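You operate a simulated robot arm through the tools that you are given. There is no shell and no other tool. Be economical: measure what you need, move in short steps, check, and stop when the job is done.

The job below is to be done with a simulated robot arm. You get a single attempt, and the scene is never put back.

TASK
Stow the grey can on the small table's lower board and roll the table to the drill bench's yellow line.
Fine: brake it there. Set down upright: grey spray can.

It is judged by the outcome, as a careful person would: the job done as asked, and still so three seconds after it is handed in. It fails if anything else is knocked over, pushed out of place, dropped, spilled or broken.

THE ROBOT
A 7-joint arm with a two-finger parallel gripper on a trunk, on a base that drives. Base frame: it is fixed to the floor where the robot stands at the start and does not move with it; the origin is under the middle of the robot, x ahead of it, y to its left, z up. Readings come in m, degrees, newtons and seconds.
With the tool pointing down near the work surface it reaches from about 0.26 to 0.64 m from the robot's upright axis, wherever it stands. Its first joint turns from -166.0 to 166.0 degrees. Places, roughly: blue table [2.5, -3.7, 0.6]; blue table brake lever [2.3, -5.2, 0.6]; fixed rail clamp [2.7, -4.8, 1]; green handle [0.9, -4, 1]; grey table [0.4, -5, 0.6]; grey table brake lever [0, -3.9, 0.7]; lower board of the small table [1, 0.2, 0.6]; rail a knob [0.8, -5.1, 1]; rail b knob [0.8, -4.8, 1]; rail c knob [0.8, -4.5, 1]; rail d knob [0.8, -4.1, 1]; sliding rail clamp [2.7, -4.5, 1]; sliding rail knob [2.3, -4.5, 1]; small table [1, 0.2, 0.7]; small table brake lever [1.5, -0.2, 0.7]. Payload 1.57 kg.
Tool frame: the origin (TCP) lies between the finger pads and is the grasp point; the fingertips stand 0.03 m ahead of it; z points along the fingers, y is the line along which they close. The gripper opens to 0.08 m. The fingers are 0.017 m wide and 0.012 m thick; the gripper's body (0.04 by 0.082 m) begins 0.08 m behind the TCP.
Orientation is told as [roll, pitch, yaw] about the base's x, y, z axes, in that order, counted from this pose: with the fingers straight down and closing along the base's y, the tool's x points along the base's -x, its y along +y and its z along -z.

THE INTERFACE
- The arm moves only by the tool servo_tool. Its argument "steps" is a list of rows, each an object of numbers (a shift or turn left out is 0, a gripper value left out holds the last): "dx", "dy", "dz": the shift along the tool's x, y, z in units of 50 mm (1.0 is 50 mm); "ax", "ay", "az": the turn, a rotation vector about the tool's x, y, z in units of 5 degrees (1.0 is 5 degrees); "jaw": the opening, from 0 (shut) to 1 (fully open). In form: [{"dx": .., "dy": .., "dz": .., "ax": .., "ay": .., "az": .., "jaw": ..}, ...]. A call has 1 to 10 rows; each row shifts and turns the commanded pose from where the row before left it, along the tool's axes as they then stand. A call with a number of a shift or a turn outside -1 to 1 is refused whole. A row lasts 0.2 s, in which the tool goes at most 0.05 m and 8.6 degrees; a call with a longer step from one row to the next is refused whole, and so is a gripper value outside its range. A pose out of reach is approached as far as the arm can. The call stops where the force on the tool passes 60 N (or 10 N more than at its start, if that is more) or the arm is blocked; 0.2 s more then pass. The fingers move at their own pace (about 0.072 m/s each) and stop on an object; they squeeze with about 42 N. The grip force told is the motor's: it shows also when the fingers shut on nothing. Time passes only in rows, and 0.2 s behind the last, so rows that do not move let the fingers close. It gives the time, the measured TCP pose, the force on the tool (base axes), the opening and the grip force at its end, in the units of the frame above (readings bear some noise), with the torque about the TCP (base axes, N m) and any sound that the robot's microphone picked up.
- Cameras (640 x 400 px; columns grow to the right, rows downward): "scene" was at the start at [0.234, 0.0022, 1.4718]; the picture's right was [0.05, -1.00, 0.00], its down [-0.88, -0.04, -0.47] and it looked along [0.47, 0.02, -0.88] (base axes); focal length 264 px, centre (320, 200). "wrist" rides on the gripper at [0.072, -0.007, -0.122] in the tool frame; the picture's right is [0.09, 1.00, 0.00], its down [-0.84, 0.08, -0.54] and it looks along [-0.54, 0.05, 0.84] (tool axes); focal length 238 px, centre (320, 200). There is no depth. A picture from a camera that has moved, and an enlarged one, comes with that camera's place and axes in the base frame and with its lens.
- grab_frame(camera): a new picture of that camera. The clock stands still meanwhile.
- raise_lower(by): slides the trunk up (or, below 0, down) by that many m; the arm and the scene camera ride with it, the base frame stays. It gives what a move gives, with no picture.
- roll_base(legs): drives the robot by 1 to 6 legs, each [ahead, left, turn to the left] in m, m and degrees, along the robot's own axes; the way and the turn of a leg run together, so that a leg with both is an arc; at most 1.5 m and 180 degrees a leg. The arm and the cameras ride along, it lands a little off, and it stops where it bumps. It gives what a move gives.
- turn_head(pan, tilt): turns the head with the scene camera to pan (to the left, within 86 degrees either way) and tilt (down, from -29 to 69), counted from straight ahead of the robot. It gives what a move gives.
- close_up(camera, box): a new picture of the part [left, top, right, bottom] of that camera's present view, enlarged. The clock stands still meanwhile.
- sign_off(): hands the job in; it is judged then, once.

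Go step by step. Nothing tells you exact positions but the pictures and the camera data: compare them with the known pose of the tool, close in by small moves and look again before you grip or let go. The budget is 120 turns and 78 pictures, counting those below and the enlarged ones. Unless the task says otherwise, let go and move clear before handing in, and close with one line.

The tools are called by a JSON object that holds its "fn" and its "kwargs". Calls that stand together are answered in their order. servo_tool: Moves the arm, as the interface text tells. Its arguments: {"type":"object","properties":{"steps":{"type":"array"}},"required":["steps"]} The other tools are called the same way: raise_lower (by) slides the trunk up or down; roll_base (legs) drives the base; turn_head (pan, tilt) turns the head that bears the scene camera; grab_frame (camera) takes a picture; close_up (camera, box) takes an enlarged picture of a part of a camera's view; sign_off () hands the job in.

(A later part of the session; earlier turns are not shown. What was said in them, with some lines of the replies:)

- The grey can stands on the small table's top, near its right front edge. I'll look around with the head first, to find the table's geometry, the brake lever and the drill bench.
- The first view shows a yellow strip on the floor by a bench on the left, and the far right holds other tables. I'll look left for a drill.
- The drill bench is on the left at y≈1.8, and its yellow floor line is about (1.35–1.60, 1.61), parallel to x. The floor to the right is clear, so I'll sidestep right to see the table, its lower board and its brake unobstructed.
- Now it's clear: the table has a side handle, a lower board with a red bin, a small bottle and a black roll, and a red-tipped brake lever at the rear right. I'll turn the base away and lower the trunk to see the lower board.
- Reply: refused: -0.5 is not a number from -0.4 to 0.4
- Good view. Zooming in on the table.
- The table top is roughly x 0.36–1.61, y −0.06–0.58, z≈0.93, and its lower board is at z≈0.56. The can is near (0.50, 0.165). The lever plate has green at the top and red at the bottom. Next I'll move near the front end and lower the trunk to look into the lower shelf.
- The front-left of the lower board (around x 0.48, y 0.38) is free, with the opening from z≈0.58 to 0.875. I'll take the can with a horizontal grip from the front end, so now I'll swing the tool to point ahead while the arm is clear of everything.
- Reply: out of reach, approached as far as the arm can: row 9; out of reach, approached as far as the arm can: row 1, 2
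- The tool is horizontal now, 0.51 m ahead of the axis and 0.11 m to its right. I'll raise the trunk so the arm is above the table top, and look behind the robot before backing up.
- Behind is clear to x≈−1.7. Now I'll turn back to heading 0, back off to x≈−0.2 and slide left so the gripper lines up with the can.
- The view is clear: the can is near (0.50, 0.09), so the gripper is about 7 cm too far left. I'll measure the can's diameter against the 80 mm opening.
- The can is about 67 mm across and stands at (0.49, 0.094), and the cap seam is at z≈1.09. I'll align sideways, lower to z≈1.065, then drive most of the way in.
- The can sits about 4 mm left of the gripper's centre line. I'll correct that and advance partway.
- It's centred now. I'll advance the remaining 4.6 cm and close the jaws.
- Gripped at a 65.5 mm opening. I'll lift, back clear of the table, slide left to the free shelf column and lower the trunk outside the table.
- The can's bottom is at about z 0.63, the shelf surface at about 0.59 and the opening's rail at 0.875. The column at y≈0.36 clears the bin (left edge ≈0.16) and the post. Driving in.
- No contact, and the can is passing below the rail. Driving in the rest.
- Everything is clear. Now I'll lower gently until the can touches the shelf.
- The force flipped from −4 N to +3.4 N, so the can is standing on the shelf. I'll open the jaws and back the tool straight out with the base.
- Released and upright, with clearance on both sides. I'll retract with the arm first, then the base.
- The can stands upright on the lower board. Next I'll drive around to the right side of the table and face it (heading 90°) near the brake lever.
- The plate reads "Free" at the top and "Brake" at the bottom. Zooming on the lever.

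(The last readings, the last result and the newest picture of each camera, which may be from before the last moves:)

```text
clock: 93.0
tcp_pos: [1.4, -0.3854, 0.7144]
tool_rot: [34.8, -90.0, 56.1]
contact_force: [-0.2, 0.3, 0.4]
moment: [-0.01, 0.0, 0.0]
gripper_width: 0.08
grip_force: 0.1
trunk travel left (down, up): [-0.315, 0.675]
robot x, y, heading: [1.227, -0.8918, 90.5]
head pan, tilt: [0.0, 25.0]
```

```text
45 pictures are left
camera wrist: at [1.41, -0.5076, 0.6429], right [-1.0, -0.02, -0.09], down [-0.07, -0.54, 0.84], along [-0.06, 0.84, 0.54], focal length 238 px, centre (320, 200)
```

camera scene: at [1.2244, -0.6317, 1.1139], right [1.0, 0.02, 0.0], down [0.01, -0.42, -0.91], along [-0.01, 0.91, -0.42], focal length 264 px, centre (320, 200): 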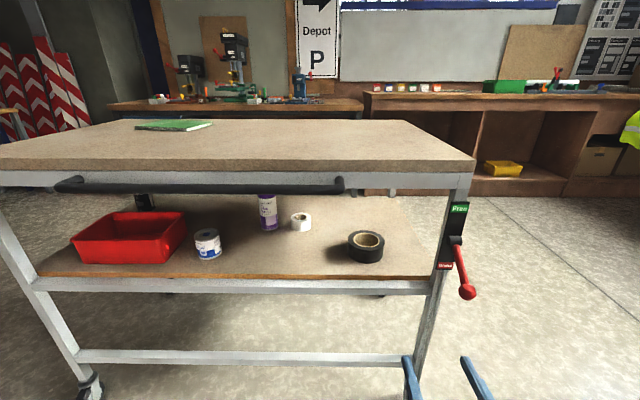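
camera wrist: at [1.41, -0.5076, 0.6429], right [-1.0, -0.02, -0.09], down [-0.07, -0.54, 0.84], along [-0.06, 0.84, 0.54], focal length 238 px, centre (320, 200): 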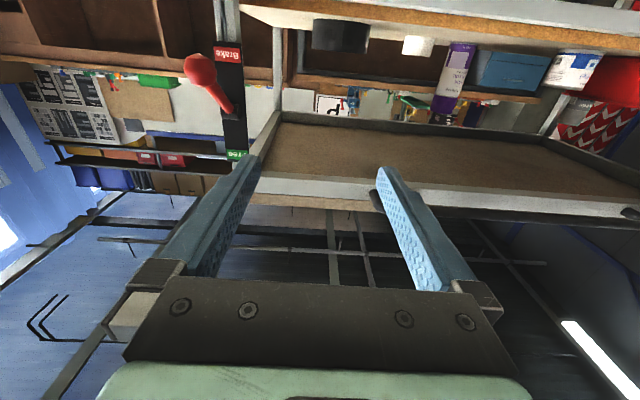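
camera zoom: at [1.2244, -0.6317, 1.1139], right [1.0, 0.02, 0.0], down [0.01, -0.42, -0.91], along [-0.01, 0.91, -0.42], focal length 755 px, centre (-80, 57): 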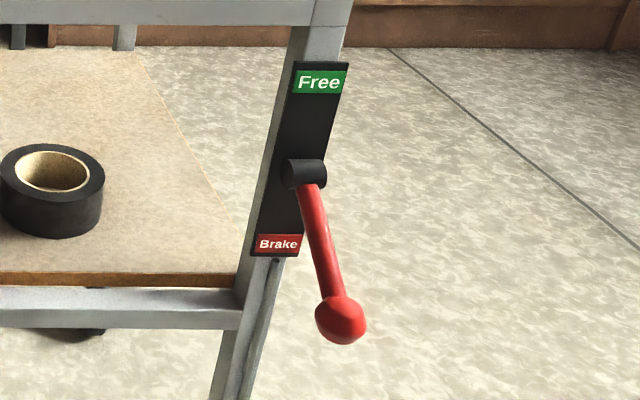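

Triangulating: pivot ≈(1.553, −0.07, 0.75), knob ≈(1.55, −0.175, 0.68). The lever swings in the vertical plane and is now down at "Brake". I'll close the fingers, get beneath the knob and lift it to "Free".

{"fn": "servo_tool", "kwargs": {"steps": [{"dx": 0.7, "jaw": 0}, {"dx": 0.9, "jaw": 0}, {"jaw": 0}, {"jaw": 0}]}}

{"fn": "roll_base", "kwargs": {"legs": [[0, -0.15, -0.5], [0.12, 0, 0]]}}

{"fn": "grab_frame", "kwargs": {"camera": "wrist"}}

{"fn": "grab_frame", "kwargs": {"camera": "scene"}}

```text
clock: 94.0
tcp_pos: [1.4004, -0.3861, 0.6347]
tool_rot: [20.3, -90.0, 70.5]
contact_force: [-0.3, -0.3, -0.1]
moment: [0.0, 0.01, 0.02]
gripper_width: 0.0
grip_force: 21.1
trunk travel left (down, up): [-0.315, 0.675]
robot x, y, heading: [1.2248, -0.8952, 91.0]
head pan, tilt: [0.0, 25.0]
```

```text
clock: 96.2
tcp_pos: [1.5531, -0.2677, 0.6343]
tool_rot: [26.0, -90.1, 64.3]
contact_force: [-0.5, -1.4, -0.3]
moment: [0.0, -0.02, 0.01]
gripper_width: 0.0002
grip_force: 21.4
trunk travel left (down, up): [-0.315, 0.675]
robot x, y, heading: [1.3748, -0.7724, 90.4]
head pan, tilt: [0.0, 25.0]
```

```text
44 pictures are left
camera wrist: at [1.562, -0.3889, 0.5626], right [-1.0, -0.01, -0.09], down [-0.07, -0.54, 0.84], along [-0.05, 0.84, 0.54], focal length 238 px, centre (320, 200)
```

wrist: 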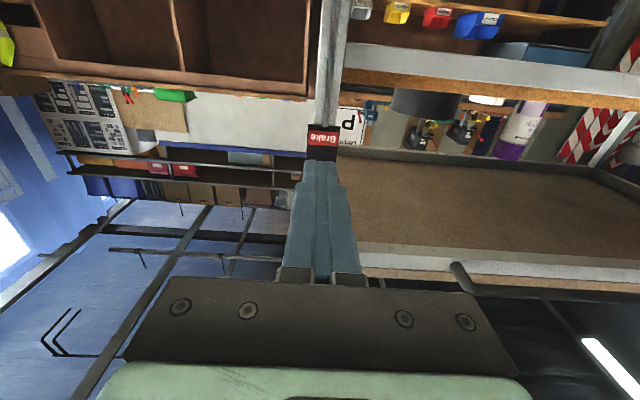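

```text
43 pictures are left
camera scene: at [1.3749, -0.5115, 1.1139], right [1.0, 0.01, 0.0], down [0.0, -0.42, -0.91], along [-0.01, 0.91, -0.42], focal length 264 px, centre (320, 200)
```

scene: 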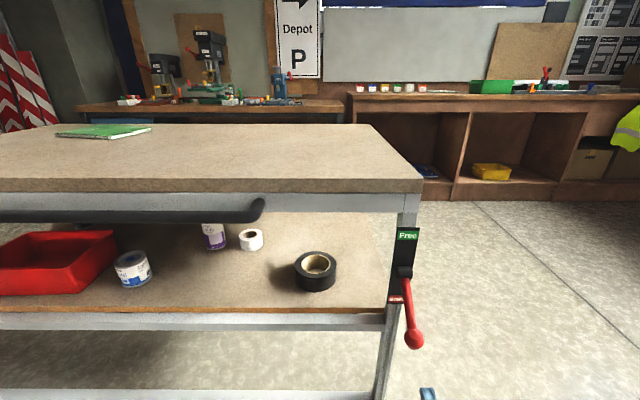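

The knob is at x≈1.544, so I'll shift 8 mm and slide the closed fingers under it.

{"fn": "servo_tool", "kwargs": {"steps": [{"dy": 0.18}, {"dz": 0.7}, {"dz": 0.7}, {"dz": 0.6}, {}]}}

{"fn": "turn_head", "kwargs": {"pan": -15, "tilt": 40}}

{"fn": "close_up", "kwargs": {"camera": "scene", "box": [270, 100, 430, 260]}}

```text
clock: 97.3
tcp_pos: [1.5445, -0.1667, 0.6338]
tool_rot: [-6.1, -89.9, 96.3]
contact_force: [0.7, 0.3, 0.1]
moment: [-0.03, 0.03, 0.01]
gripper_width: 0.0001
grip_force: 21.0
trunk travel left (down, up): [-0.315, 0.675]
robot x, y, heading: [1.3749, -0.7742, 90.2]
head pan, tilt: [0.0, 25.0]
```

```text
clock: 98.1
tcp_pos: [1.5434, -0.167, 0.6336]
tool_rot: [25.7, -89.9, 64.7]
contact_force: [-0.3, 0.4, -0.6]
moment: [-0.02, 0.02, -0.01]
gripper_width: 0.0001
grip_force: 21.1
trunk travel left (down, up): [-0.315, 0.675]
robot x, y, heading: [1.3787, -0.7734, 90.3]
head pan, tilt: [-15.0, 40.0]
```

```text
2.50 times, centred on (350, 180) of scene
camera zoom: at [1.3969, -0.5214, 1.0907], right [0.97, -0.25, 0.0], down [-0.16, -0.62, -0.77], along [0.19, 0.74, -0.64], focal length 661 px, centre (245, 250)
```

zoom: 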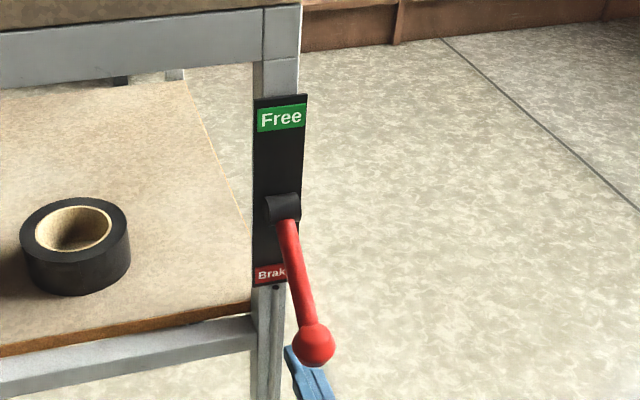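

The fingers are right beneath the knob. Lifting.

{"fn": "servo_tool", "kwargs": {"steps": [{"dx": -0.2}, {"dx": -0.2}, {"dx": -0.2}, {"dx": -0.2}, {"dx": -0.2}, {"dx": -0.2}, {"dx": -0.2}, {"dx": -0.2}, {}]}}

{"fn": "close_up", "kwargs": {"camera": "scene", "box": [270, 100, 430, 260]}}

```text
clock: 100.1
tcp_pos: [1.5453, -0.1669, 0.7142]
tool_rot: [171.5, -90.0, -81.1]
contact_force: [0.0, 0.3, -1.3]
moment: [0.06, -0.02, 0.01]
gripper_width: 0.0
grip_force: 21.4
trunk travel left (down, up): [-0.315, 0.675]
robot x, y, heading: [1.3794, -0.7696, 90.6]
head pan, tilt: [-15.0, 40.0]
```

```text
2.50 times, centred on (350, 180) of scene
camera zoom: at [1.397, -0.5213, 1.0906], right [0.97, -0.25, 0.0], down [-0.16, -0.62, -0.77], along [0.19, 0.74, -0.64], focal length 661 px, centre (245, 250)
```

zoom: 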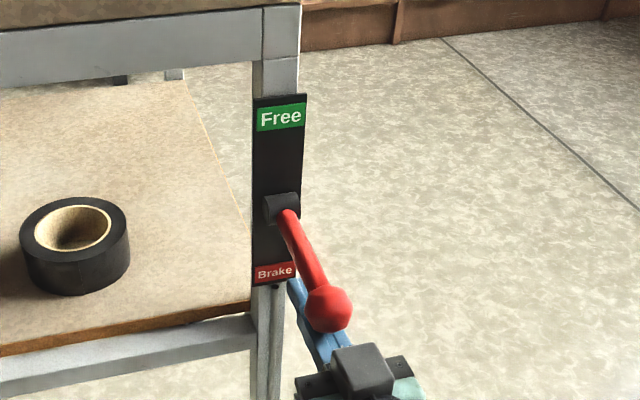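

The lever is swinging up with little force. Continuing to lift.

{"fn": "servo_tool", "kwargs": {"steps": [{"dx": -0.2}, {"dx": -0.2}, {"dx": -0.2}, {"dx": -0.2}, {"dx": -0.2}, {"dx": -0.2}, {"dx": -0.2}, {"dx": -0.2}, {}]}}

{"fn": "close_up", "kwargs": {"camera": "scene", "box": [270, 100, 430, 260]}}

```text
clock: 102.1
tcp_pos: [1.5437, -0.1654, 0.7796]
tool_rot: [11.4, -87.9, 79.2]
contact_force: [1.1, -6.1, -36.5]
moment: [-1.07, 0.05, 0.01]
gripper_width: 0.0001
grip_force: 21.3
trunk travel left (down, up): [-0.315, 0.675]
robot x, y, heading: [1.377, -0.7744, 90.0]
head pan, tilt: [-15.0, 40.0]
```

```text
2.50 times, centred on (350, 180) of scene
camera zoom: at [1.398, -0.5186, 1.0895], right [0.97, -0.25, 0.0], down [-0.16, -0.62, -0.76], along [0.19, 0.74, -0.65], focal length 661 px, centre (245, 250)
```

zoom: 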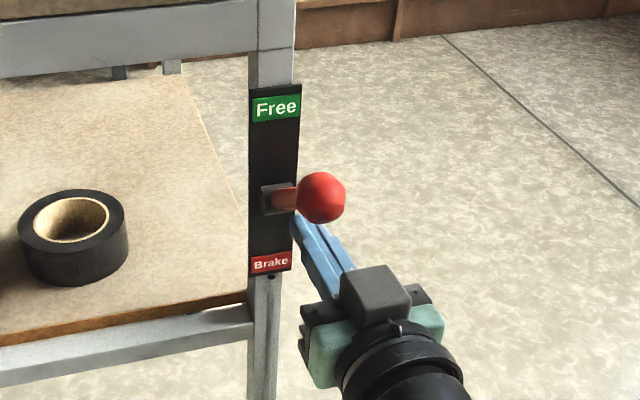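

The lever met its upper stop at about +33°, symmetric with where it began, at the Free end. I'll ease down, back off and check that it stays.

{"fn": "servo_tool", "kwargs": {"steps": [{"dx": 0.2}, {"dx": 0.2}, {"dx": 0.2}, {"dx": 0.2}, {"dz": -0.8}, {"dz": -0.8}, {"dz": -0.8}, {}]}}

{"fn": "turn_head", "kwargs": {"pan": -5, "tilt": 30}}

{"fn": "grab_frame", "kwargs": {"camera": "scene"}}

```text
clock: 103.9
tcp_pos: [1.5451, -0.2875, 0.7528]
tool_rot: [21.9, -90.0, 68.4]
contact_force: [-0.3, -0.3, 0.4]
moment: [0.02, 0.01, 0.0]
gripper_width: 0.0001
grip_force: 21.0
trunk travel left (down, up): [-0.315, 0.675]
robot x, y, heading: [1.3771, -0.7702, 90.2]
head pan, tilt: [-15.0, 40.0]
```

```text
clock: 104.6
tcp_pos: [1.5445, -0.2865, 0.7539]
tool_rot: [29.9, -90.0, 60.3]
contact_force: [0.1, -0.3, -0.2]
moment: [-0.06, 0.0, 0.0]
gripper_width: 0.0
grip_force: 21.7
trunk travel left (down, up): [-0.315, 0.675]
robot x, y, heading: [1.3791, -0.7749, 90.4]
head pan, tilt: [-5.0, 30.0]
```

```text
39 pictures are left
camera scene: at [1.3828, -0.5136, 1.1059], right [1.0, -0.08, 0.0], down [-0.04, -0.5, -0.87], along [0.07, 0.86, -0.5], focal length 264 px, centre (320, 200)
```

scene: 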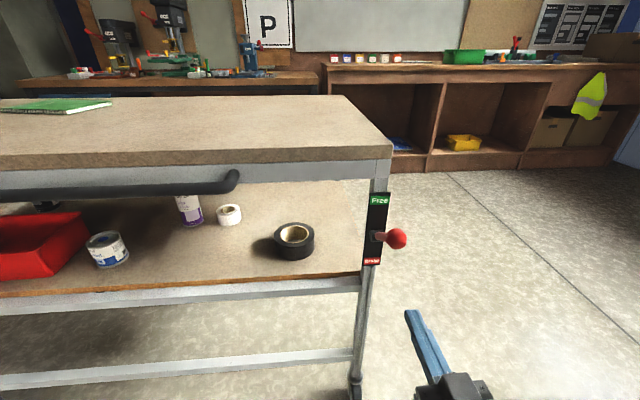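

The lever stays up at Free. Next I'll grip the side handle at its middle (x≈0.97, y≈−0.13, z≈0.91): back off, strafe there, raise the trunk and roll the wrist 90° so the jaws close vertically around the bar.

{"fn": "roll_base", "kwargs": {"legs": [[-0.15, 0, 0], [0, 0.57, -0.3]]}}

{"fn": "raise_lower", "kwargs": {"by": 0.155}}

{"fn": "servo_tool", "kwargs": {"steps": [{"az": 1, "jaw": 1}, {"az": 1}, {"az": 1}, {"az": 1}, {"az": 1}, {"az": 1}, {"az": 1}, {"az": 1}, {"az": 1}]}}

{"fn": "servo_tool", "kwargs": {"steps": [{"az": 1, "jaw": 1}, {"az": 1}, {"az": 1}, {"az": 1}, {"az": 1}, {"az": 1}, {"az": 1}, {"az": 1}, {"az": 1}, {}]}}

{"fn": "grab_frame", "kwargs": {"camera": "wrist"}}

{"fn": "grab_frame", "kwargs": {"camera": "scene"}}

```text
clock: 108.9
tcp_pos: [0.9805, -0.4375, 0.7534]
tool_rot: [23.7, -89.9, 66.2]
contact_force: [-0.1, 0.7, 0.6]
moment: [-0.01, -0.04, 0.02]
gripper_width: 0.0
grip_force: 20.9
trunk travel left (down, up): [-0.315, 0.675]
robot x, y, heading: [0.8081, -0.9233, 89.7]
head pan, tilt: [-5.0, 30.0]
```

```text
clock: 110.7
tcp_pos: [0.9808, -0.4373, 0.9082]
tool_rot: [25.8, -90.0, 64.0]
contact_force: [0.2, 0.4, 0.1]
moment: [0.01, 0.03, 0.04]
gripper_width: 0.0
grip_force: 21.0
trunk travel left (down, up): [-0.47, 0.52]
robot x, y, heading: [0.8082, -0.9244, 89.3]
head pan, tilt: [-5.0, 30.0]
```

```text
clock: 112.7
tcp_pos: [0.9803, -0.4379, 0.909]
tool_rot: [89.9, -45.0, -0.2]
contact_force: [0.8, -0.2, -0.3]
moment: [0.0, 0.01, 0.0]
gripper_width: 0.0802
grip_force: 0.0
trunk travel left (down, up): [-0.47, 0.52]
robot x, y, heading: [0.8142, -0.9204, 89.9]
head pan, tilt: [-5.0, 30.0]
```

```text
clock: 114.9
tcp_pos: [0.9802, -0.4375, 0.9083]
tool_rot: [90.0, 0.1, -0.2]
contact_force: [0.2, 0.1, -0.3]
moment: [0.01, -0.01, 0.01]
gripper_width: 0.0799
grip_force: 0.0
trunk travel left (down, up): [-0.47, 0.52]
robot x, y, heading: [0.8087, -0.9252, 89.9]
head pan, tilt: [-5.0, 30.0]
```

```text
38 pictures are left
camera wrist: at [0.9094, -0.5596, 0.9025], right [-0.09, 0.0, 1.0], down [0.83, -0.54, 0.08], along [0.54, 0.84, 0.05], focal length 238 px, centre (320, 200)
```

wrist: 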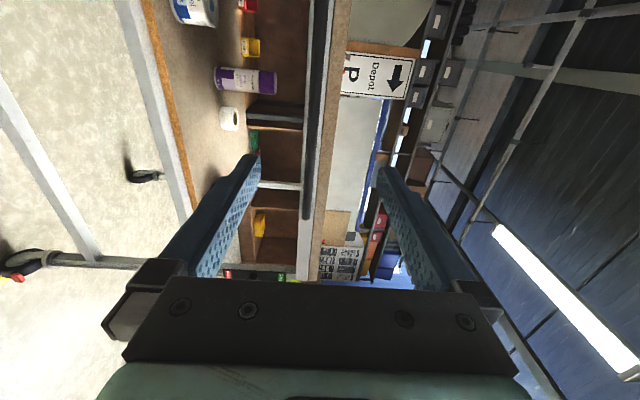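

```text
37 pictures are left
camera scene: at [0.8166, -0.6631, 1.261], right [1.0, -0.09, 0.0], down [-0.05, -0.5, -0.87], along [0.08, 0.86, -0.5], focal length 264 px, centre (320, 200)
```

scene: 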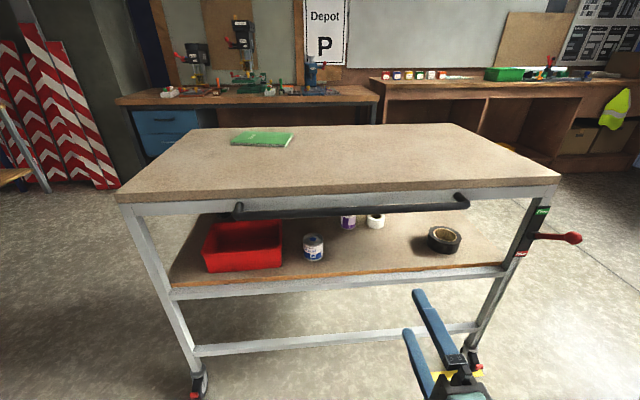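

The bar is at z≈0.903 and y≈−0.11 to −0.13. I'll approach with the base, then check.

{"fn": "roll_base", "kwargs": {"legs": [[0.23, 0, 0]]}}

{"fn": "servo_tool", "kwargs": {"steps": [{"dy": -0.1}, {}]}}

{"fn": "grab_frame", "kwargs": {"camera": "wrist"}}

{"fn": "grab_frame", "kwargs": {"camera": "scene"}}

```text
clock: 116.6
tcp_pos: [0.9802, -0.2069, 0.9084]
tool_rot: [89.8, 0.0, -0.1]
contact_force: [1.1, 1.1, -0.1]
moment: [0.0, -0.03, 0.02]
gripper_width: 0.0798
grip_force: 0.0
trunk travel left (down, up): [-0.47, 0.52]
robot x, y, heading: [0.8103, -0.6932, 90.1]
head pan, tilt: [-5.0, 30.0]
```

```text
clock: 117.2
tcp_pos: [0.979, -0.2061, 0.9032]
tool_rot: [90.0, -0.1, -0.1]
contact_force: [-0.3, -0.5, 0.4]
moment: [0.01, -0.01, 0.01]
gripper_width: 0.0798
grip_force: 0.0
trunk travel left (down, up): [-0.47, 0.52]
robot x, y, heading: [0.8085, -0.694, 90.0]
head pan, tilt: [-5.0, 30.0]
```

```text
36 pictures are left
camera wrist: at [0.9092, -0.3287, 0.8971], right [-0.09, 0.0, 1.0], down [0.84, -0.54, 0.08], along [0.54, 0.84, 0.05], focal length 238 px, centre (320, 200)
```

wrist: 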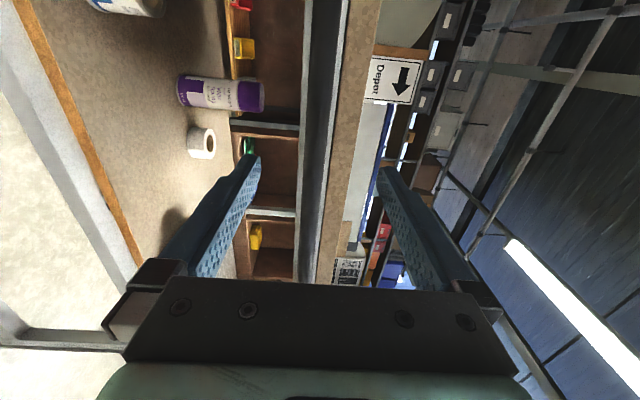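

```text
35 pictures are left
camera scene: at [0.8165, -0.4328, 1.261], right [1.0, -0.09, 0.0], down [-0.04, -0.5, -0.87], along [0.08, 0.86, -0.5], focal length 264 px, centre (320, 200)
```

scene: 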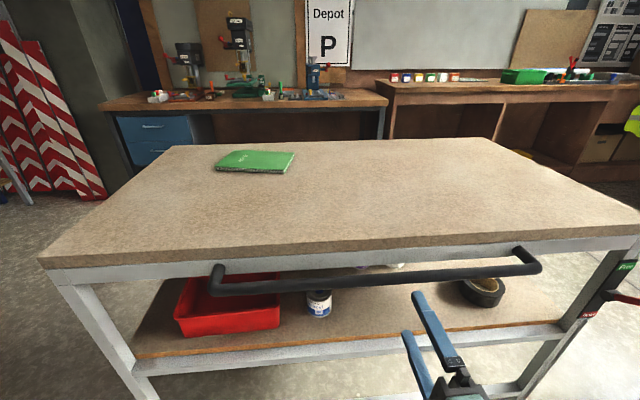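

The bar is at y≈−0.105, z≈0.90, between the fingers. I'll advance 8.8 cm and close gently on it.

{"fn": "servo_tool", "kwargs": {"steps": [{"dz": 0.5, "jaw": 1}, {"dz": 0.5}, {"dz": 0.4}, {"dz": 0.35}, {}]}}

{"fn": "close_up", "kwargs": {"camera": "scene", "box": [340, 200, 500, 360]}}

```text
clock: 118.4
tcp_pos: [0.9795, -0.1201, 0.9032]
tool_rot: [90.0, -0.1, 0.0]
contact_force: [0.7, 0.2, 0.2]
moment: [0.02, -0.04, 0.01]
gripper_width: 0.08
grip_force: 0.1
trunk travel left (down, up): [-0.47, 0.52]
robot x, y, heading: [0.8076, -0.6928, 89.8]
head pan, tilt: [-5.0, 30.0]
```

```text
2.50 times, centred on (420, 280) of scene
camera zoom: at [0.8164, -0.4328, 1.261], right [1.0, -0.09, 0.0], down [-0.04, -0.5, -0.87], along [0.08, 0.86, -0.5], focal length 661 px, centre (70, 0)
```

zoom: 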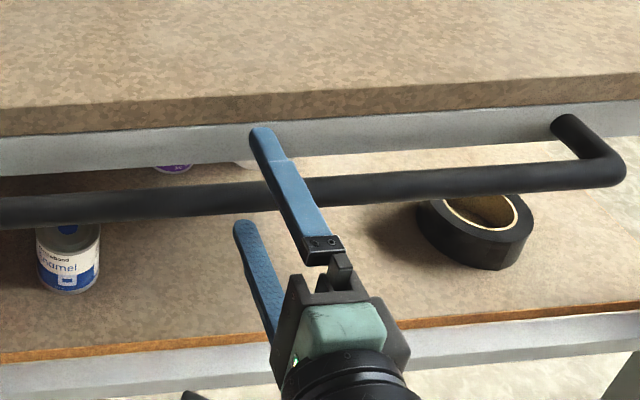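

The bar lies between the two fingers, about 1.3 cm ahead of the TCP. Closing.

{"fn": "servo_tool", "kwargs": {"steps": [{"jaw": 0}, {"jaw": 0}, {"jaw": 0}, {"jaw": 0}, {"jaw": 0}]}}

{"fn": "close_up", "kwargs": {"camera": "scene", "box": [340, 200, 500, 360]}}

```text
clock: 119.6
tcp_pos: [0.9797, -0.1198, 0.9005]
tool_rot: [89.6, 0.1, 0.0]
contact_force: [-2.0, -5.1, -17.1]
moment: [-0.34, -0.06, -0.12]
gripper_width: 0.0216
grip_force: 34.5
trunk travel left (down, up): [-0.47, 0.52]
robot x, y, heading: [0.8102, -0.6952, 89.9]
head pan, tilt: [-5.0, 30.0]
```

```text
2.50 times, centred on (420, 280) of scene
camera zoom: at [0.8167, -0.4318, 1.2605], right [1.0, -0.09, 0.0], down [-0.04, -0.5, -0.87], along [0.08, 0.86, -0.5], focal length 661 px, centre (70, 0)
```

zoom: 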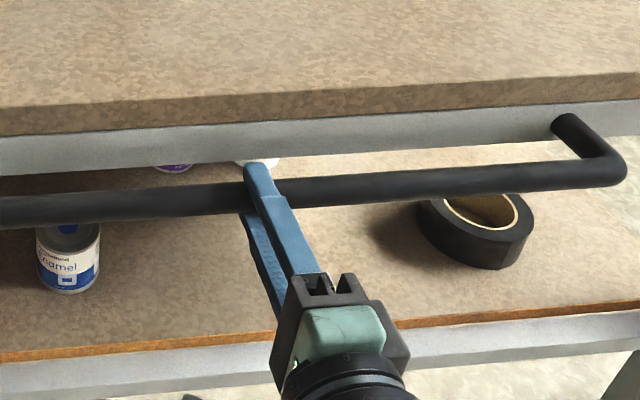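

Gripped on the 22 mm bar. I'll relieve the small vertical strain and try a short 6 cm push.

{"fn": "servo_tool", "kwargs": {"steps": [{"dy": -0.05}, {}]}}

{"fn": "roll_base", "kwargs": {"legs": [[0.06, 0, 0]]}}

{"fn": "grab_frame", "kwargs": {"camera": "scene"}}

```text
clock: 120.2
tcp_pos: [0.98, -0.119, 0.9009]
tool_rot: [89.8, 0.1, 0.0]
contact_force: [-1.6, -3.7, -13.4]
moment: [-0.27, -0.01, 0.12]
gripper_width: 0.0215
grip_force: 34.2
trunk travel left (down, up): [-0.47, 0.52]
robot x, y, heading: [0.8086, -0.6925, 90.3]
head pan, tilt: [-5.0, 30.0]
```

```text
clock: 121.2
tcp_pos: [0.9802, -0.062, 0.8989]
tool_rot: [89.8, 0.1, 0.0]
contact_force: [-1.5, -10.7, -11.5]
moment: [-0.46, -0.07, 0.64]
gripper_width: 0.0218
grip_force: 34.7
trunk travel left (down, up): [-0.47, 0.52]
robot x, y, heading: [0.8126, -0.6333, 90.0]
head pan, tilt: [-5.0, 30.0]
```

```text
32 pictures are left
camera scene: at [0.8165, -0.3736, 1.2611], right [1.0, -0.09, 0.0], down [-0.04, -0.5, -0.87], along [0.08, 0.86, -0.5], focal length 264 px, centre (320, 200)
```

scene: 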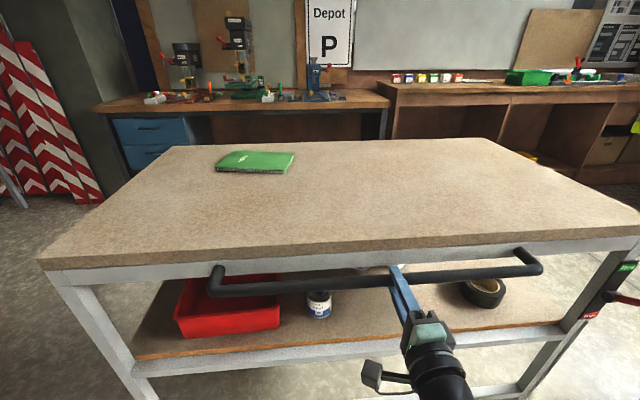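

The table rolls with it easily at about 10 N. Its leading edge is about 0.655 m ahead of the TCP and the line is at y≈1.605, so the total remaining is about 1.0 m. I'll roll 0.45 m and check.

{"fn": "roll_base", "kwargs": {"legs": [[0.45, 0, 0]]}}

{"fn": "turn_head", "kwargs": {"pan": -35, "tilt": 28}}

{"fn": "grab_frame", "kwargs": {"camera": "scene"}}

```text
clock: 123.9
tcp_pos: [0.9794, 0.3898, 0.9004]
tool_rot: [89.9, 0.2, -0.2]
contact_force: [22.0, -4.5, 0.6]
moment: [0.07, -0.15, -0.19]
gripper_width: 0.0217
grip_force: 34.6
trunk travel left (down, up): [-0.47, 0.52]
robot x, y, heading: [0.8077, -0.1775, 90.6]
head pan, tilt: [-5.0, 30.0]
```

```text
clock: 124.8
tcp_pos: [0.9797, 0.3903, 0.9005]
tool_rot: [90.0, 0.2, -0.3]
contact_force: [5.2, -0.9, -1.4]
moment: [0.0, -0.14, -0.75]
gripper_width: 0.0215
grip_force: 35.1
trunk travel left (down, up): [-0.47, 0.52]
robot x, y, heading: [0.8082, -0.1822, 90.3]
head pan, tilt: [-35.0, 28.0]
```

```text
31 pictures are left
camera scene: at [0.8577, 0.0643, 1.2641], right [0.82, -0.57, 0.0], down [-0.27, -0.39, -0.88], along [0.5, 0.73, -0.47], focal length 264 px, centre (320, 200)
```

scene: 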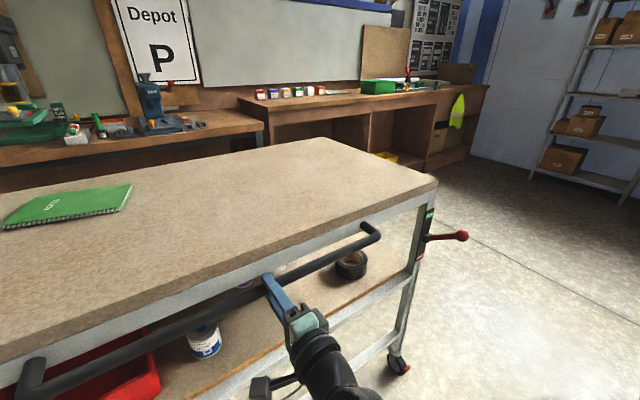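

Going well. Another 0.45 m.

{"fn": "roll_base", "kwargs": {"legs": [[0.45, 0, 0]]}}

{"fn": "grab_frame", "kwargs": {"camera": "scene"}}

```text
clock: 127.6
tcp_pos: [0.9797, 0.8413, 0.9]
tool_rot: [89.9, 0.1, -0.6]
contact_force: [20.0, -4.3, -1.3]
moment: [0.04, -0.15, 0.0]
gripper_width: 0.0217
grip_force: 35.3
trunk travel left (down, up): [-0.47, 0.52]
robot x, y, heading: [0.8031, 0.2748, 90.4]
head pan, tilt: [-35.0, 28.0]
```

```text
30 pictures are left
camera scene: at [0.8559, 0.5165, 1.2641], right [0.82, -0.57, 0.0], down [-0.27, -0.39, -0.88], along [0.5, 0.73, -0.47], focal length 264 px, centre (320, 200)
```

scene: 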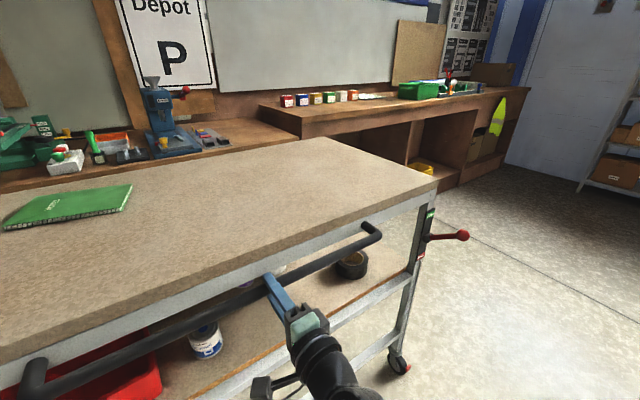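

The leading edge should now be about 0.1 m short of the line. Final 0.10 m.

{"fn": "roll_base", "kwargs": {"legs": [[0.1, 0, 0]]}}

{"fn": "turn_head", "kwargs": {"pan": -5, "tilt": 30}}

{"fn": "grab_frame", "kwargs": {"camera": "scene"}}

```text
clock: 128.7
tcp_pos: [0.981, 0.9267, 0.8994]
tool_rot: [90.0, 0.1, -1.0]
contact_force: [-0.1, 1.5, -0.8]
moment: [0.01, 0.07, -0.11]
gripper_width: 0.0216
grip_force: 34.8
trunk travel left (down, up): [-0.47, 0.52]
robot x, y, heading: [0.8054, 0.3629, 90.4]
head pan, tilt: [-35.0, 28.0]
stopped in leg 1: the force on the tool passed its limit at 102 N (the readings are from after the stop); the commanded pose is now the measured one
```

```text
clock: 129.7
tcp_pos: [0.9818, 0.9279, 0.8993]
tool_rot: [90.0, 0.0, -1.1]
contact_force: [0.7, 2.2, 0.5]
moment: [-0.02, -0.06, 0.06]
gripper_width: 0.022
grip_force: 34.9
trunk travel left (down, up): [-0.47, 0.52]
robot x, y, heading: [0.8046, 0.3583, 90.3]
head pan, tilt: [-5.0, 30.0]
```

```text
29 pictures are left
camera scene: at [0.8092, 0.6192, 1.2609], right [1.0, -0.08, 0.0], down [-0.04, -0.5, -0.87], along [0.07, 0.86, -0.5], focal length 264 px, centre (320, 200)
```

scene: 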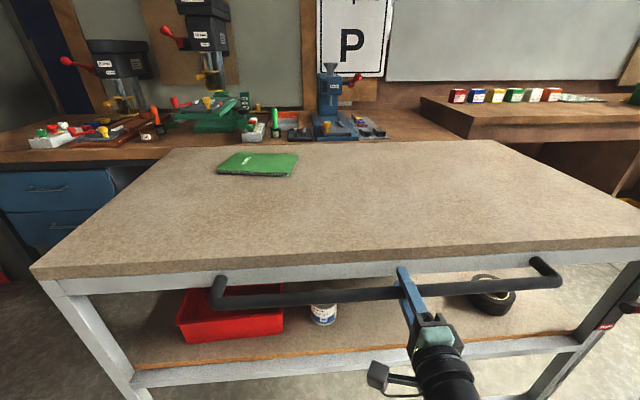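

The push stopped on contact at about TCP y 0.927, with the leading edge at about y 1.58. I need to see what it met, so I'll let go of the handle, back off, and look from the lever end.

{"fn": "servo_tool", "kwargs": {"steps": [{"jaw": 1}, {"jaw": 1}, {"jaw": 1}, {"jaw": 1}, {"dz": -0.6}, {"dz": -0.8}, {"dz": -0.8}, {}]}}

{"fn": "roll_base", "kwargs": {"legs": [[-0.35, 0, 0], [0, -1.45, 0]]}}

{"fn": "turn_head", "kwargs": {"pan": 25, "tilt": 30}}

{"fn": "grab_frame", "kwargs": {"camera": "scene"}}

```text
clock: 131.5
tcp_pos: [0.978, 0.8171, 0.9016]
tool_rot: [90.0, 0.0, -1.1]
contact_force: [0.0, 0.6, 1.3]
moment: [0.01, -0.01, 0.02]
gripper_width: 0.0799
grip_force: 0.0
trunk travel left (down, up): [-0.47, 0.52]
robot x, y, heading: [0.8017, 0.3633, 90.3]
head pan, tilt: [-5.0, 30.0]
```

```text
clock: 140.6
tcp_pos: [2.4352, 0.4744, 0.9008]
tool_rot: [89.9, 0.0, -1.1]
contact_force: [0.5, 0.5, 0.3]
moment: [0.0, -0.04, -0.02]
gripper_width: 0.08
grip_force: 0.0
trunk travel left (down, up): [-0.47, 0.52]
robot x, y, heading: [2.2586, 0.0184, 90.3]
head pan, tilt: [-5.0, 30.0]
```

```text
clock: 141.5
tcp_pos: [2.4346, 0.4746, 0.9009]
tool_rot: [89.9, -0.1, -1.1]
contact_force: [0.4, 0.2, -0.6]
moment: [-0.01, 0.01, 0.01]
gripper_width: 0.08
grip_force: 0.0
trunk travel left (down, up): [-0.47, 0.52]
robot x, y, heading: [2.2594, 0.0152, 90.3]
head pan, tilt: [25.0, 30.0]
```

```text
28 pictures are left
camera scene: at [2.2186, 0.2681, 1.2609], right [0.9, 0.43, 0.0], down [0.21, -0.45, -0.87], along [-0.37, 0.78, -0.5], focal length 264 px, centre (320, 200)
```

scene: 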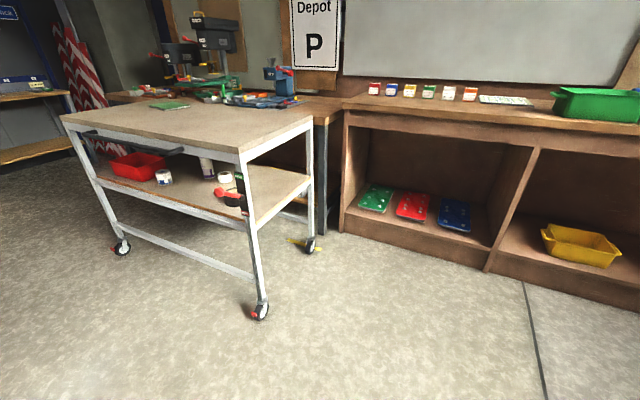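

{"fn": "close_up", "kwargs": {"camera": "scene", "box": [230, 150, 390, 270]}}

{"fn": "close_up", "kwargs": {"camera": "scene", "box": [50, 80, 330, 270]}}

```text
3.33 times, centred on (310, 210) of scene
camera zoom: at [2.2186, 0.2681, 1.2609], right [0.9, 0.43, 0.0], down [0.21, -0.45, -0.87], along [-0.37, 0.78, -0.5], focal length 881 px, centre (353, 167)
```

zoom: 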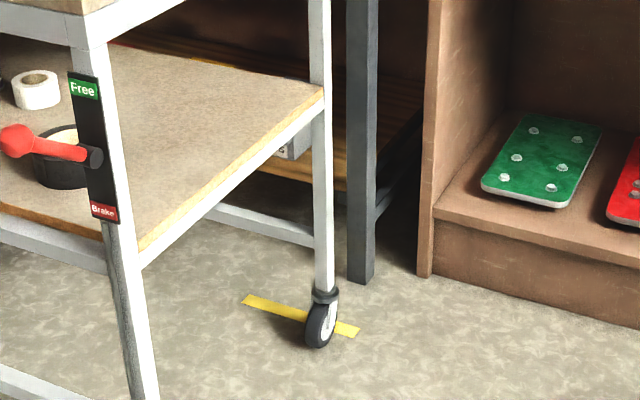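

```text
2.11 times, centred on (190, 175) of scene
camera zoom: at [2.2186, 0.2681, 1.2609], right [0.9, 0.43, 0.0], down [0.21, -0.45, -0.87], along [-0.37, 0.78, -0.5], focal length 557 px, centre (594, 253)
```

zoom: 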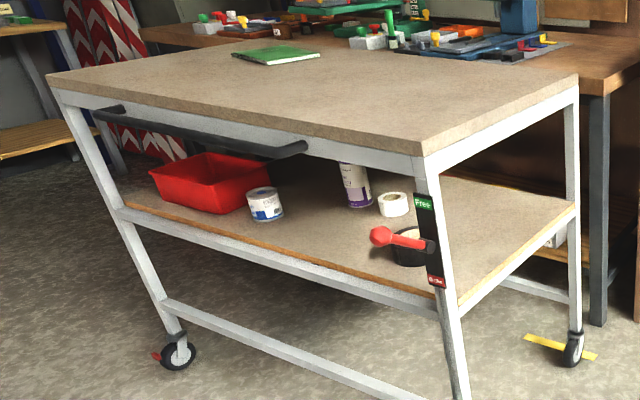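

The right leading wheel now sits on the bench's yellow line (line y≈1.59, table edge ≈1.58), and the items on the shelf are undisturbed. The table has reached the line, so next is the brake. I'll position the closed fingers above the knob.

{"fn": "roll_base", "kwargs": {"legs": [[0.15, 0, 0], [0, 0.89, 0]]}}

{"fn": "servo_tool", "kwargs": {"steps": [{"jaw": 0}, {"jaw": 0}, {"jaw": 0}, {"jaw": 0}, {"jaw": 0}]}}

{"fn": "turn_head", "kwargs": {"pan": -10, "tilt": 40}}

{"fn": "grab_frame", "kwargs": {"camera": "scene"}}

{"fn": "grab_frame", "kwargs": {"camera": "wrist"}}

```text
clock: 147.2
tcp_pos: [1.5503, 0.6222, 0.9011]
tool_rot: [89.8, 0.0, -1.0]
contact_force: [0.1, -0.3, -0.5]
moment: [-0.01, -0.03, 0.0]
gripper_width: 0.08
grip_force: 0.0
trunk travel left (down, up): [-0.47, 0.52]
robot x, y, heading: [1.3729, 0.1682, 90.4]
head pan, tilt: [25.0, 30.0]
```

```text
clock: 148.4
tcp_pos: [1.5493, 0.6208, 0.9012]
tool_rot: [89.9, 0.0, -1.1]
contact_force: [-0.9, -0.1, 0.3]
moment: [-0.01, 0.01, 0.0]
gripper_width: 0.0
grip_force: 21.5
trunk travel left (down, up): [-0.47, 0.52]
robot x, y, heading: [1.3728, 0.1634, 90.3]
head pan, tilt: [25.0, 30.0]
```

```text
clock: 149.4
tcp_pos: [1.551, 0.6224, 0.9003]
tool_rot: [89.9, 0.0, -1.1]
contact_force: [-0.4, 0.1, 0.3]
moment: [-0.01, -0.01, -0.01]
gripper_width: 0.0001
grip_force: 21.0
trunk travel left (down, up): [-0.47, 0.52]
robot x, y, heading: [1.3693, 0.1639, 90.3]
head pan, tilt: [-10.0, 40.0]
```

```text
25 pictures are left
camera scene: at [1.3863, 0.4176, 1.2456], right [0.99, -0.17, 0.0], down [-0.11, -0.63, -0.77], along [0.13, 0.76, -0.64], focal length 264 px, centre (320, 200)
```

scene: 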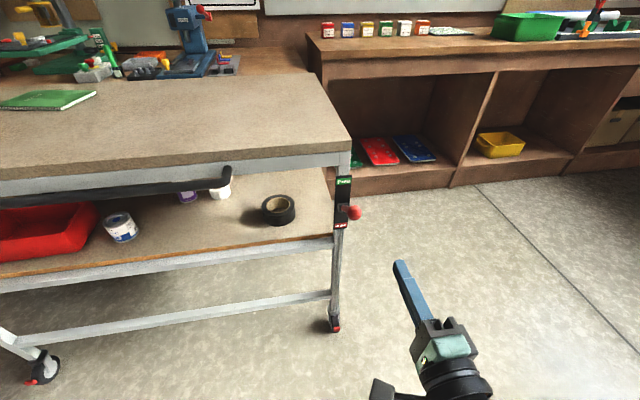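

```text
24 pictures are left
camera wrist: at [1.477, 0.5012, 0.894], right [-0.09, 0.0, 1.0], down [0.83, -0.56, 0.08], along [0.56, 0.83, 0.05], focal length 238 px, centre (320, 200)
```

wrist: 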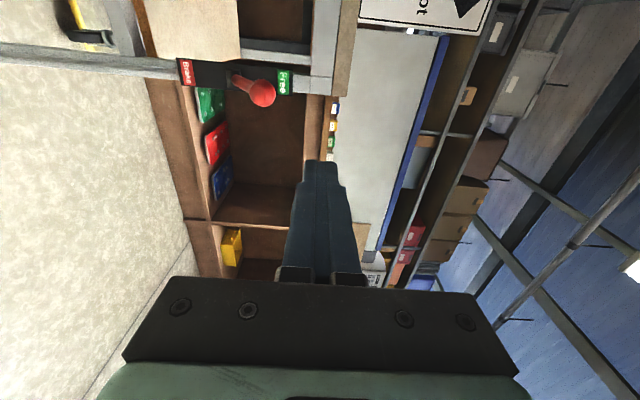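

The knob is at (1.547, 0.870, 0.816). I'll come in over its top and then push down.

{"fn": "roll_base", "kwargs": {"legs": [[0.2, 0, 0]]}}

{"fn": "servo_tool", "kwargs": {"steps": [{"dx": 0.14}, {"dz": 0.5}, {"dz": 0.6}, {}]}}

{"fn": "grab_frame", "kwargs": {"camera": "scene"}}

```text
clock: 151.0
tcp_pos: [1.5477, 0.8223, 0.901]
tool_rot: [89.8, 0.0, -1.1]
contact_force: [-0.4, 0.3, -0.5]
moment: [-0.03, 0.04, 0.01]
gripper_width: 0.0001
grip_force: 20.9
trunk travel left (down, up): [-0.47, 0.52]
robot x, y, heading: [1.374, 0.3669, 90.4]
head pan, tilt: [-10.0, 40.0]
```

```text
clock: 152.0
tcp_pos: [1.5427, 0.8771, 0.8993]
tool_rot: [90.0, -0.1, -1.1]
contact_force: [1.4, -0.6, 0.2]
moment: [0.0, -0.01, 0.02]
gripper_width: 0.0
grip_force: 21.5
trunk travel left (down, up): [-0.47, 0.52]
robot x, y, heading: [1.3747, 0.3646, 90.4]
head pan, tilt: [-10.0, 40.0]
```

```text
23 pictures are left
camera scene: at [1.3852, 0.6178, 1.2456], right [0.99, -0.17, 0.0], down [-0.11, -0.63, -0.77], along [0.13, 0.76, -0.64], focal length 264 px, centre (320, 200)
```

scene: 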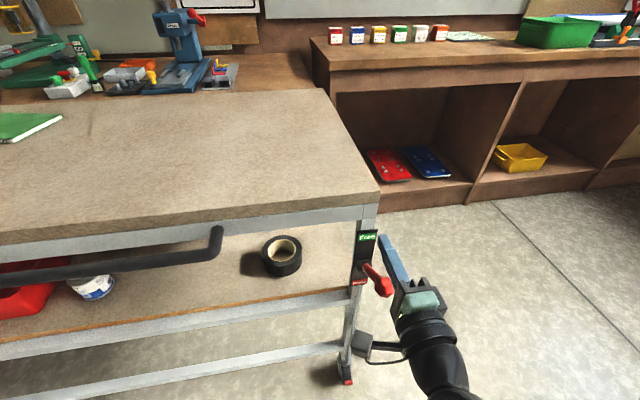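

The fingers are above the knob. I'll shift 4 mm and push down.

{"fn": "servo_tool", "kwargs": {"steps": [{"dx": -0.08}, {"dy": -0.2}, {"dy": -0.2}, {"dy": -0.2}, {"dy": -0.2}, {"dy": -0.2}, {"dy": -0.2}, {"dy": -0.2}, {"dy": -0.2}, {"dy": -0.2}]}}

{"fn": "close_up", "kwargs": {"camera": "scene", "box": [320, 200, 480, 360]}}

```text
clock: 154.2
tcp_pos: [1.5468, 0.8755, 0.8095]
tool_rot: [89.9, -0.1, -1.1]
contact_force: [-0.3, -1.4, 1.6]
moment: [-0.06, 0.01, 0.0]
gripper_width: 0.0
grip_force: 22.1
trunk travel left (down, up): [-0.47, 0.52]
robot x, y, heading: [1.3684, 0.368, 90.0]
head pan, tilt: [-10.0, 40.0]
```

```text
2.50 times, centred on (400, 280) of scene
camera zoom: at [1.3851, 0.6177, 1.2456], right [0.99, -0.17, 0.0], down [-0.11, -0.63, -0.77], along [0.13, 0.76, -0.64], focal length 661 px, centre (120, 0)
```

zoom: 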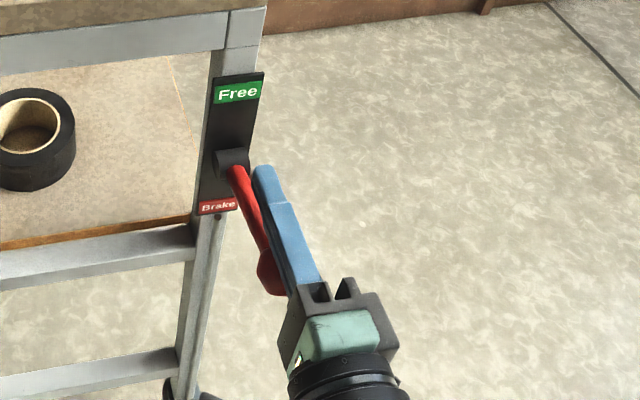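

The lever is following the fingers down. Continuing to the Brake stop.

{"fn": "servo_tool", "kwargs": {"steps": [{"dy": -0.2}, {"dy": -0.2}, {"dy": -0.2}, {"dy": -0.2}, {"dy": -0.2}, {"dy": -0.2}, {"dy": -0.2}, {"dy": -0.2}, {}]}}

{"fn": "close_up", "kwargs": {"camera": "scene", "box": [320, 200, 480, 360]}}

```text
clock: 156.2
tcp_pos: [1.5462, 0.8775, 0.7347]
tool_rot: [90.3, 0.0, -1.0]
contact_force: [-0.6, -5.0, 14.2]
moment: [0.41, 0.01, 0.03]
gripper_width: 0.0001
grip_force: 21.4
trunk travel left (down, up): [-0.47, 0.52]
robot x, y, heading: [1.3732, 0.3659, 90.2]
head pan, tilt: [-10.0, 40.0]
```

```text
2.50 times, centred on (400, 280) of scene
camera zoom: at [1.3848, 0.6162, 1.2463], right [0.99, -0.17, 0.0], down [-0.11, -0.63, -0.77], along [0.13, 0.76, -0.64], focal length 661 px, centre (120, 0)
```

zoom: 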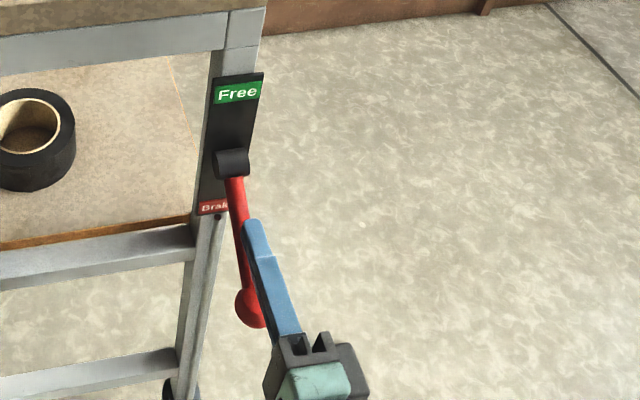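

At 14 N it's near the lower stop. I'll press a little more to seat it.

{"fn": "servo_tool", "kwargs": {"steps": [{"dy": -0.1}, {"dy": -0.1}, {}]}}

{"fn": "servo_tool", "kwargs": {"steps": [{"dy": -0.1}, {"dy": -0.08}, {}]}}

```text
clock: 157.0
tcp_pos: [1.5455, 0.877, 0.7336]
tool_rot: [91.4, -0.2, -1.0]
contact_force: [-3.0, -19.1, 41.2]
moment: [1.08, 0.12, 0.14]
gripper_width: 0.0
grip_force: 20.6
trunk travel left (down, up): [-0.47, 0.52]
robot x, y, heading: [1.3732, 0.3646, 90.3]
head pan, tilt: [-10.0, 40.0]
```

```text
clock: 157.5
tcp_pos: [1.5471, 0.8766, 0.7319]
tool_rot: [92.3, -0.1, -0.8]
contact_force: [-9.1, -33.1, 18.6]
moment: [0.27, 0.11, 0.32]
gripper_width: 0.0
grip_force: 20.9
trunk travel left (down, up): [-0.47, 0.52]
robot x, y, heading: [1.3709, 0.3639, 90.4]
head pan, tilt: [-10.0, 40.0]
stopped in row 2: the force on the tool passed its limit at 62 N (the readings are from after the stop); the commanded pose is now the measured one
```

It's firmly on the stop. I'll lift off, back away and inspect the lever, the table and the can.

{"fn": "servo_tool", "kwargs": {"steps": [{"dy": 0.2}, {"dy": 0.3}, {"dy": 0.4}, {"dy": 0.5}, {"dz": -0.7}, {"dz": -0.7}, {}]}}

{"fn": "roll_base", "kwargs": {"legs": [[-0.3, 0, 0]]}}

{"fn": "turn_head", "kwargs": {"pan": 0, "tilt": 30}}

{"fn": "grab_frame", "kwargs": {"camera": "scene"}}

{"fn": "close_up", "kwargs": {"camera": "scene", "box": [300, 160, 460, 320]}}

```text
clock: 159.1
tcp_pos: [1.5459, 0.8075, 0.7946]
tool_rot: [91.6, -0.3, -0.8]
contact_force: [-0.5, 0.8, -0.4]
moment: [0.01, 0.02, -0.02]
gripper_width: 0.0
grip_force: 21.6
trunk travel left (down, up): [-0.47, 0.52]
robot x, y, heading: [1.3715, 0.3644, 90.4]
head pan, tilt: [-10.0, 40.0]
```

```text
clock: 161.2
tcp_pos: [1.5479, 0.5055, 0.7955]
tool_rot: [91.8, -0.1, -1.0]
contact_force: [0.3, 0.3, -0.1]
moment: [0.03, 0.0, 0.0]
gripper_width: 0.0
grip_force: 21.3
trunk travel left (down, up): [-0.47, 0.52]
robot x, y, heading: [1.3749, 0.064, 90.4]
head pan, tilt: [-10.0, 40.0]
```

```text
clock: 161.9
tcp_pos: [1.5474, 0.5062, 0.7954]
tool_rot: [91.6, -0.2, -0.9]
contact_force: [-1.0, -1.2, 0.0]
moment: [-0.01, -0.05, 0.05]
gripper_width: 0.0
grip_force: 21.3
trunk travel left (down, up): [-0.47, 0.52]
robot x, y, heading: [1.3745, 0.0619, 90.2]
head pan, tilt: [0.0, 30.0]
```

```text
20 pictures are left
camera scene: at [1.3722, 0.3241, 1.2609], right [1.0, 0.0, 0.0], down [0.0, -0.5, -0.87], along [0.0, 0.87, -0.5], focal length 264 px, centre (320, 200)
```

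scene: 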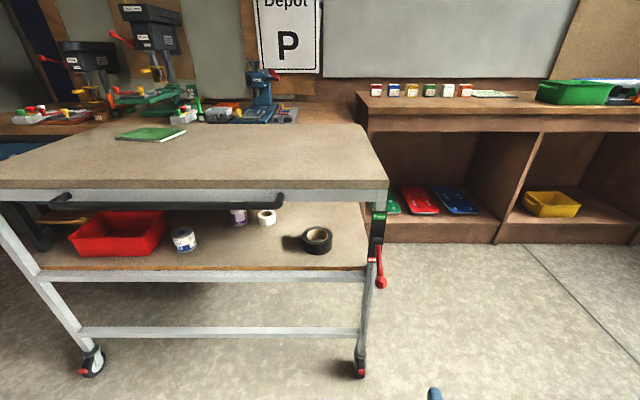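

```text
2.50 times, centred on (380, 240) of scene
camera zoom: at [1.3722, 0.3241, 1.2609], right [1.0, 0.0, 0.0], down [0.0, -0.5, -0.87], along [0.0, 0.87, -0.5], focal length 661 px, centre (170, 100)
```

zoom: 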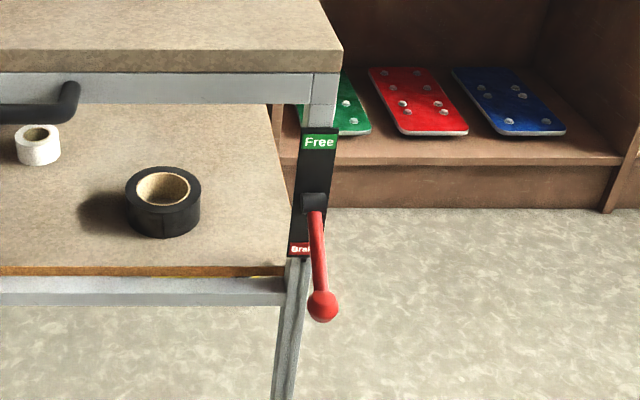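

The lever is down at Brake and the table's edge is over the line. I'll lower the view to check the can.

{"fn": "raise_lower", "kwargs": {"by": -0.3}}

{"fn": "turn_head", "kwargs": {"pan": 35, "tilt": 15}}

{"fn": "grab_frame", "kwargs": {"camera": "scene"}}

```text
clock: 164.9
tcp_pos: [1.5473, 0.5063, 0.4935]
tool_rot: [91.6, -0.2, -1.0]
contact_force: [-0.5, -0.1, -0.4]
moment: [-0.02, 0.01, -0.02]
gripper_width: 0.0
grip_force: 21.3
trunk travel left (down, up): [-0.17, 0.82]
robot x, y, heading: [1.3747, 0.0616, 90.2]
head pan, tilt: [0.0, 30.0]
```

```text
clock: 165.9
tcp_pos: [1.5491, 0.5061, 0.4945]
tool_rot: [91.6, -0.2, -1.0]
contact_force: [0.2, 0.3, 0.4]
moment: [0.03, 0.01, -0.01]
gripper_width: 0.0001
grip_force: 21.3
trunk travel left (down, up): [-0.17, 0.82]
robot x, y, heading: [1.3761, 0.0625, 90.2]
head pan, tilt: [35.0, 15.0]
```

```text
18 pictures are left
camera scene: at [1.3187, 0.3101, 0.9851], right [0.82, 0.58, 0.0], down [0.15, -0.21, -0.97], along [-0.56, 0.79, -0.26], focal length 264 px, centre (320, 200)
```

scene: 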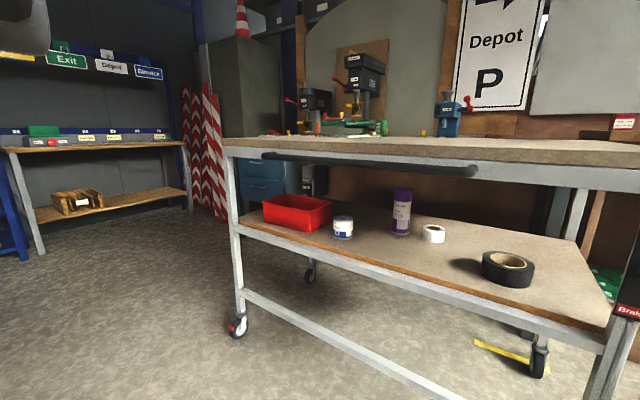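

{"fn": "close_up", "kwargs": {"camera": "scene", "box": [220, 130, 420, 260]}}

{"fn": "close_up", "kwargs": {"camera": "scene", "box": [440, 300, 600, 400]}}

```text
3.08 times, centred on (320, 195) of scene
camera zoom: at [1.3187, 0.3101, 0.9851], right [0.82, 0.58, 0.0], down [0.15, -0.21, -0.97], along [-0.56, 0.79, -0.26], focal length 813 px, centre (320, 215)
```

zoom: 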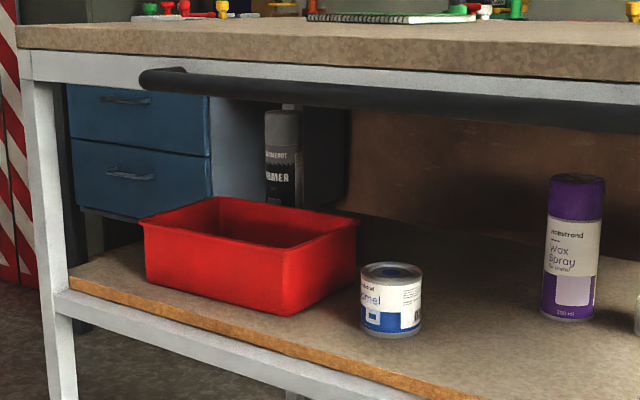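

```text
4.00 times, centred on (520, 350) of scene
camera zoom: at [1.3187, 0.3101, 0.9851], right [0.82, 0.58, 0.0], down [0.15, -0.21, -0.97], along [-0.56, 0.79, -0.26], focal length 1058 px, centre (-480, -400)
```

zoom: 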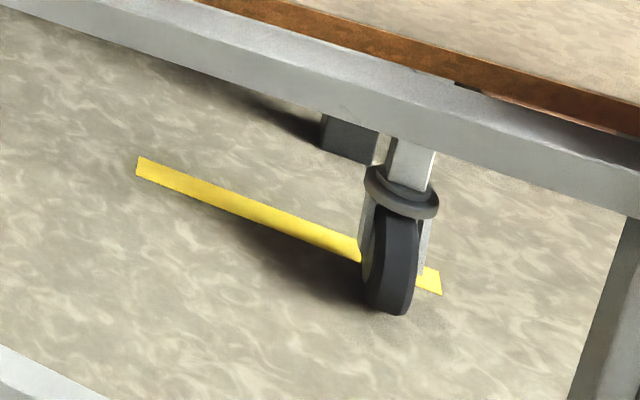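

The grey can stands upright on the lower board, the lever is at Brake, the table's leading edge and wheel are on the yellow line, and the arm is clear. Handing in.

{"fn": "sign_off", "kwargs": {}}

```text
The job is handed in.
```

The grey can is upright on the small table's lower board, and the table is at the drill bench's yellow line with its brake lever down at "Brake". The last few centimetres of the roll ended on a hard contact of about 100 N. I didn't find what it met, but everything I could see on the table was still standing afterwards.
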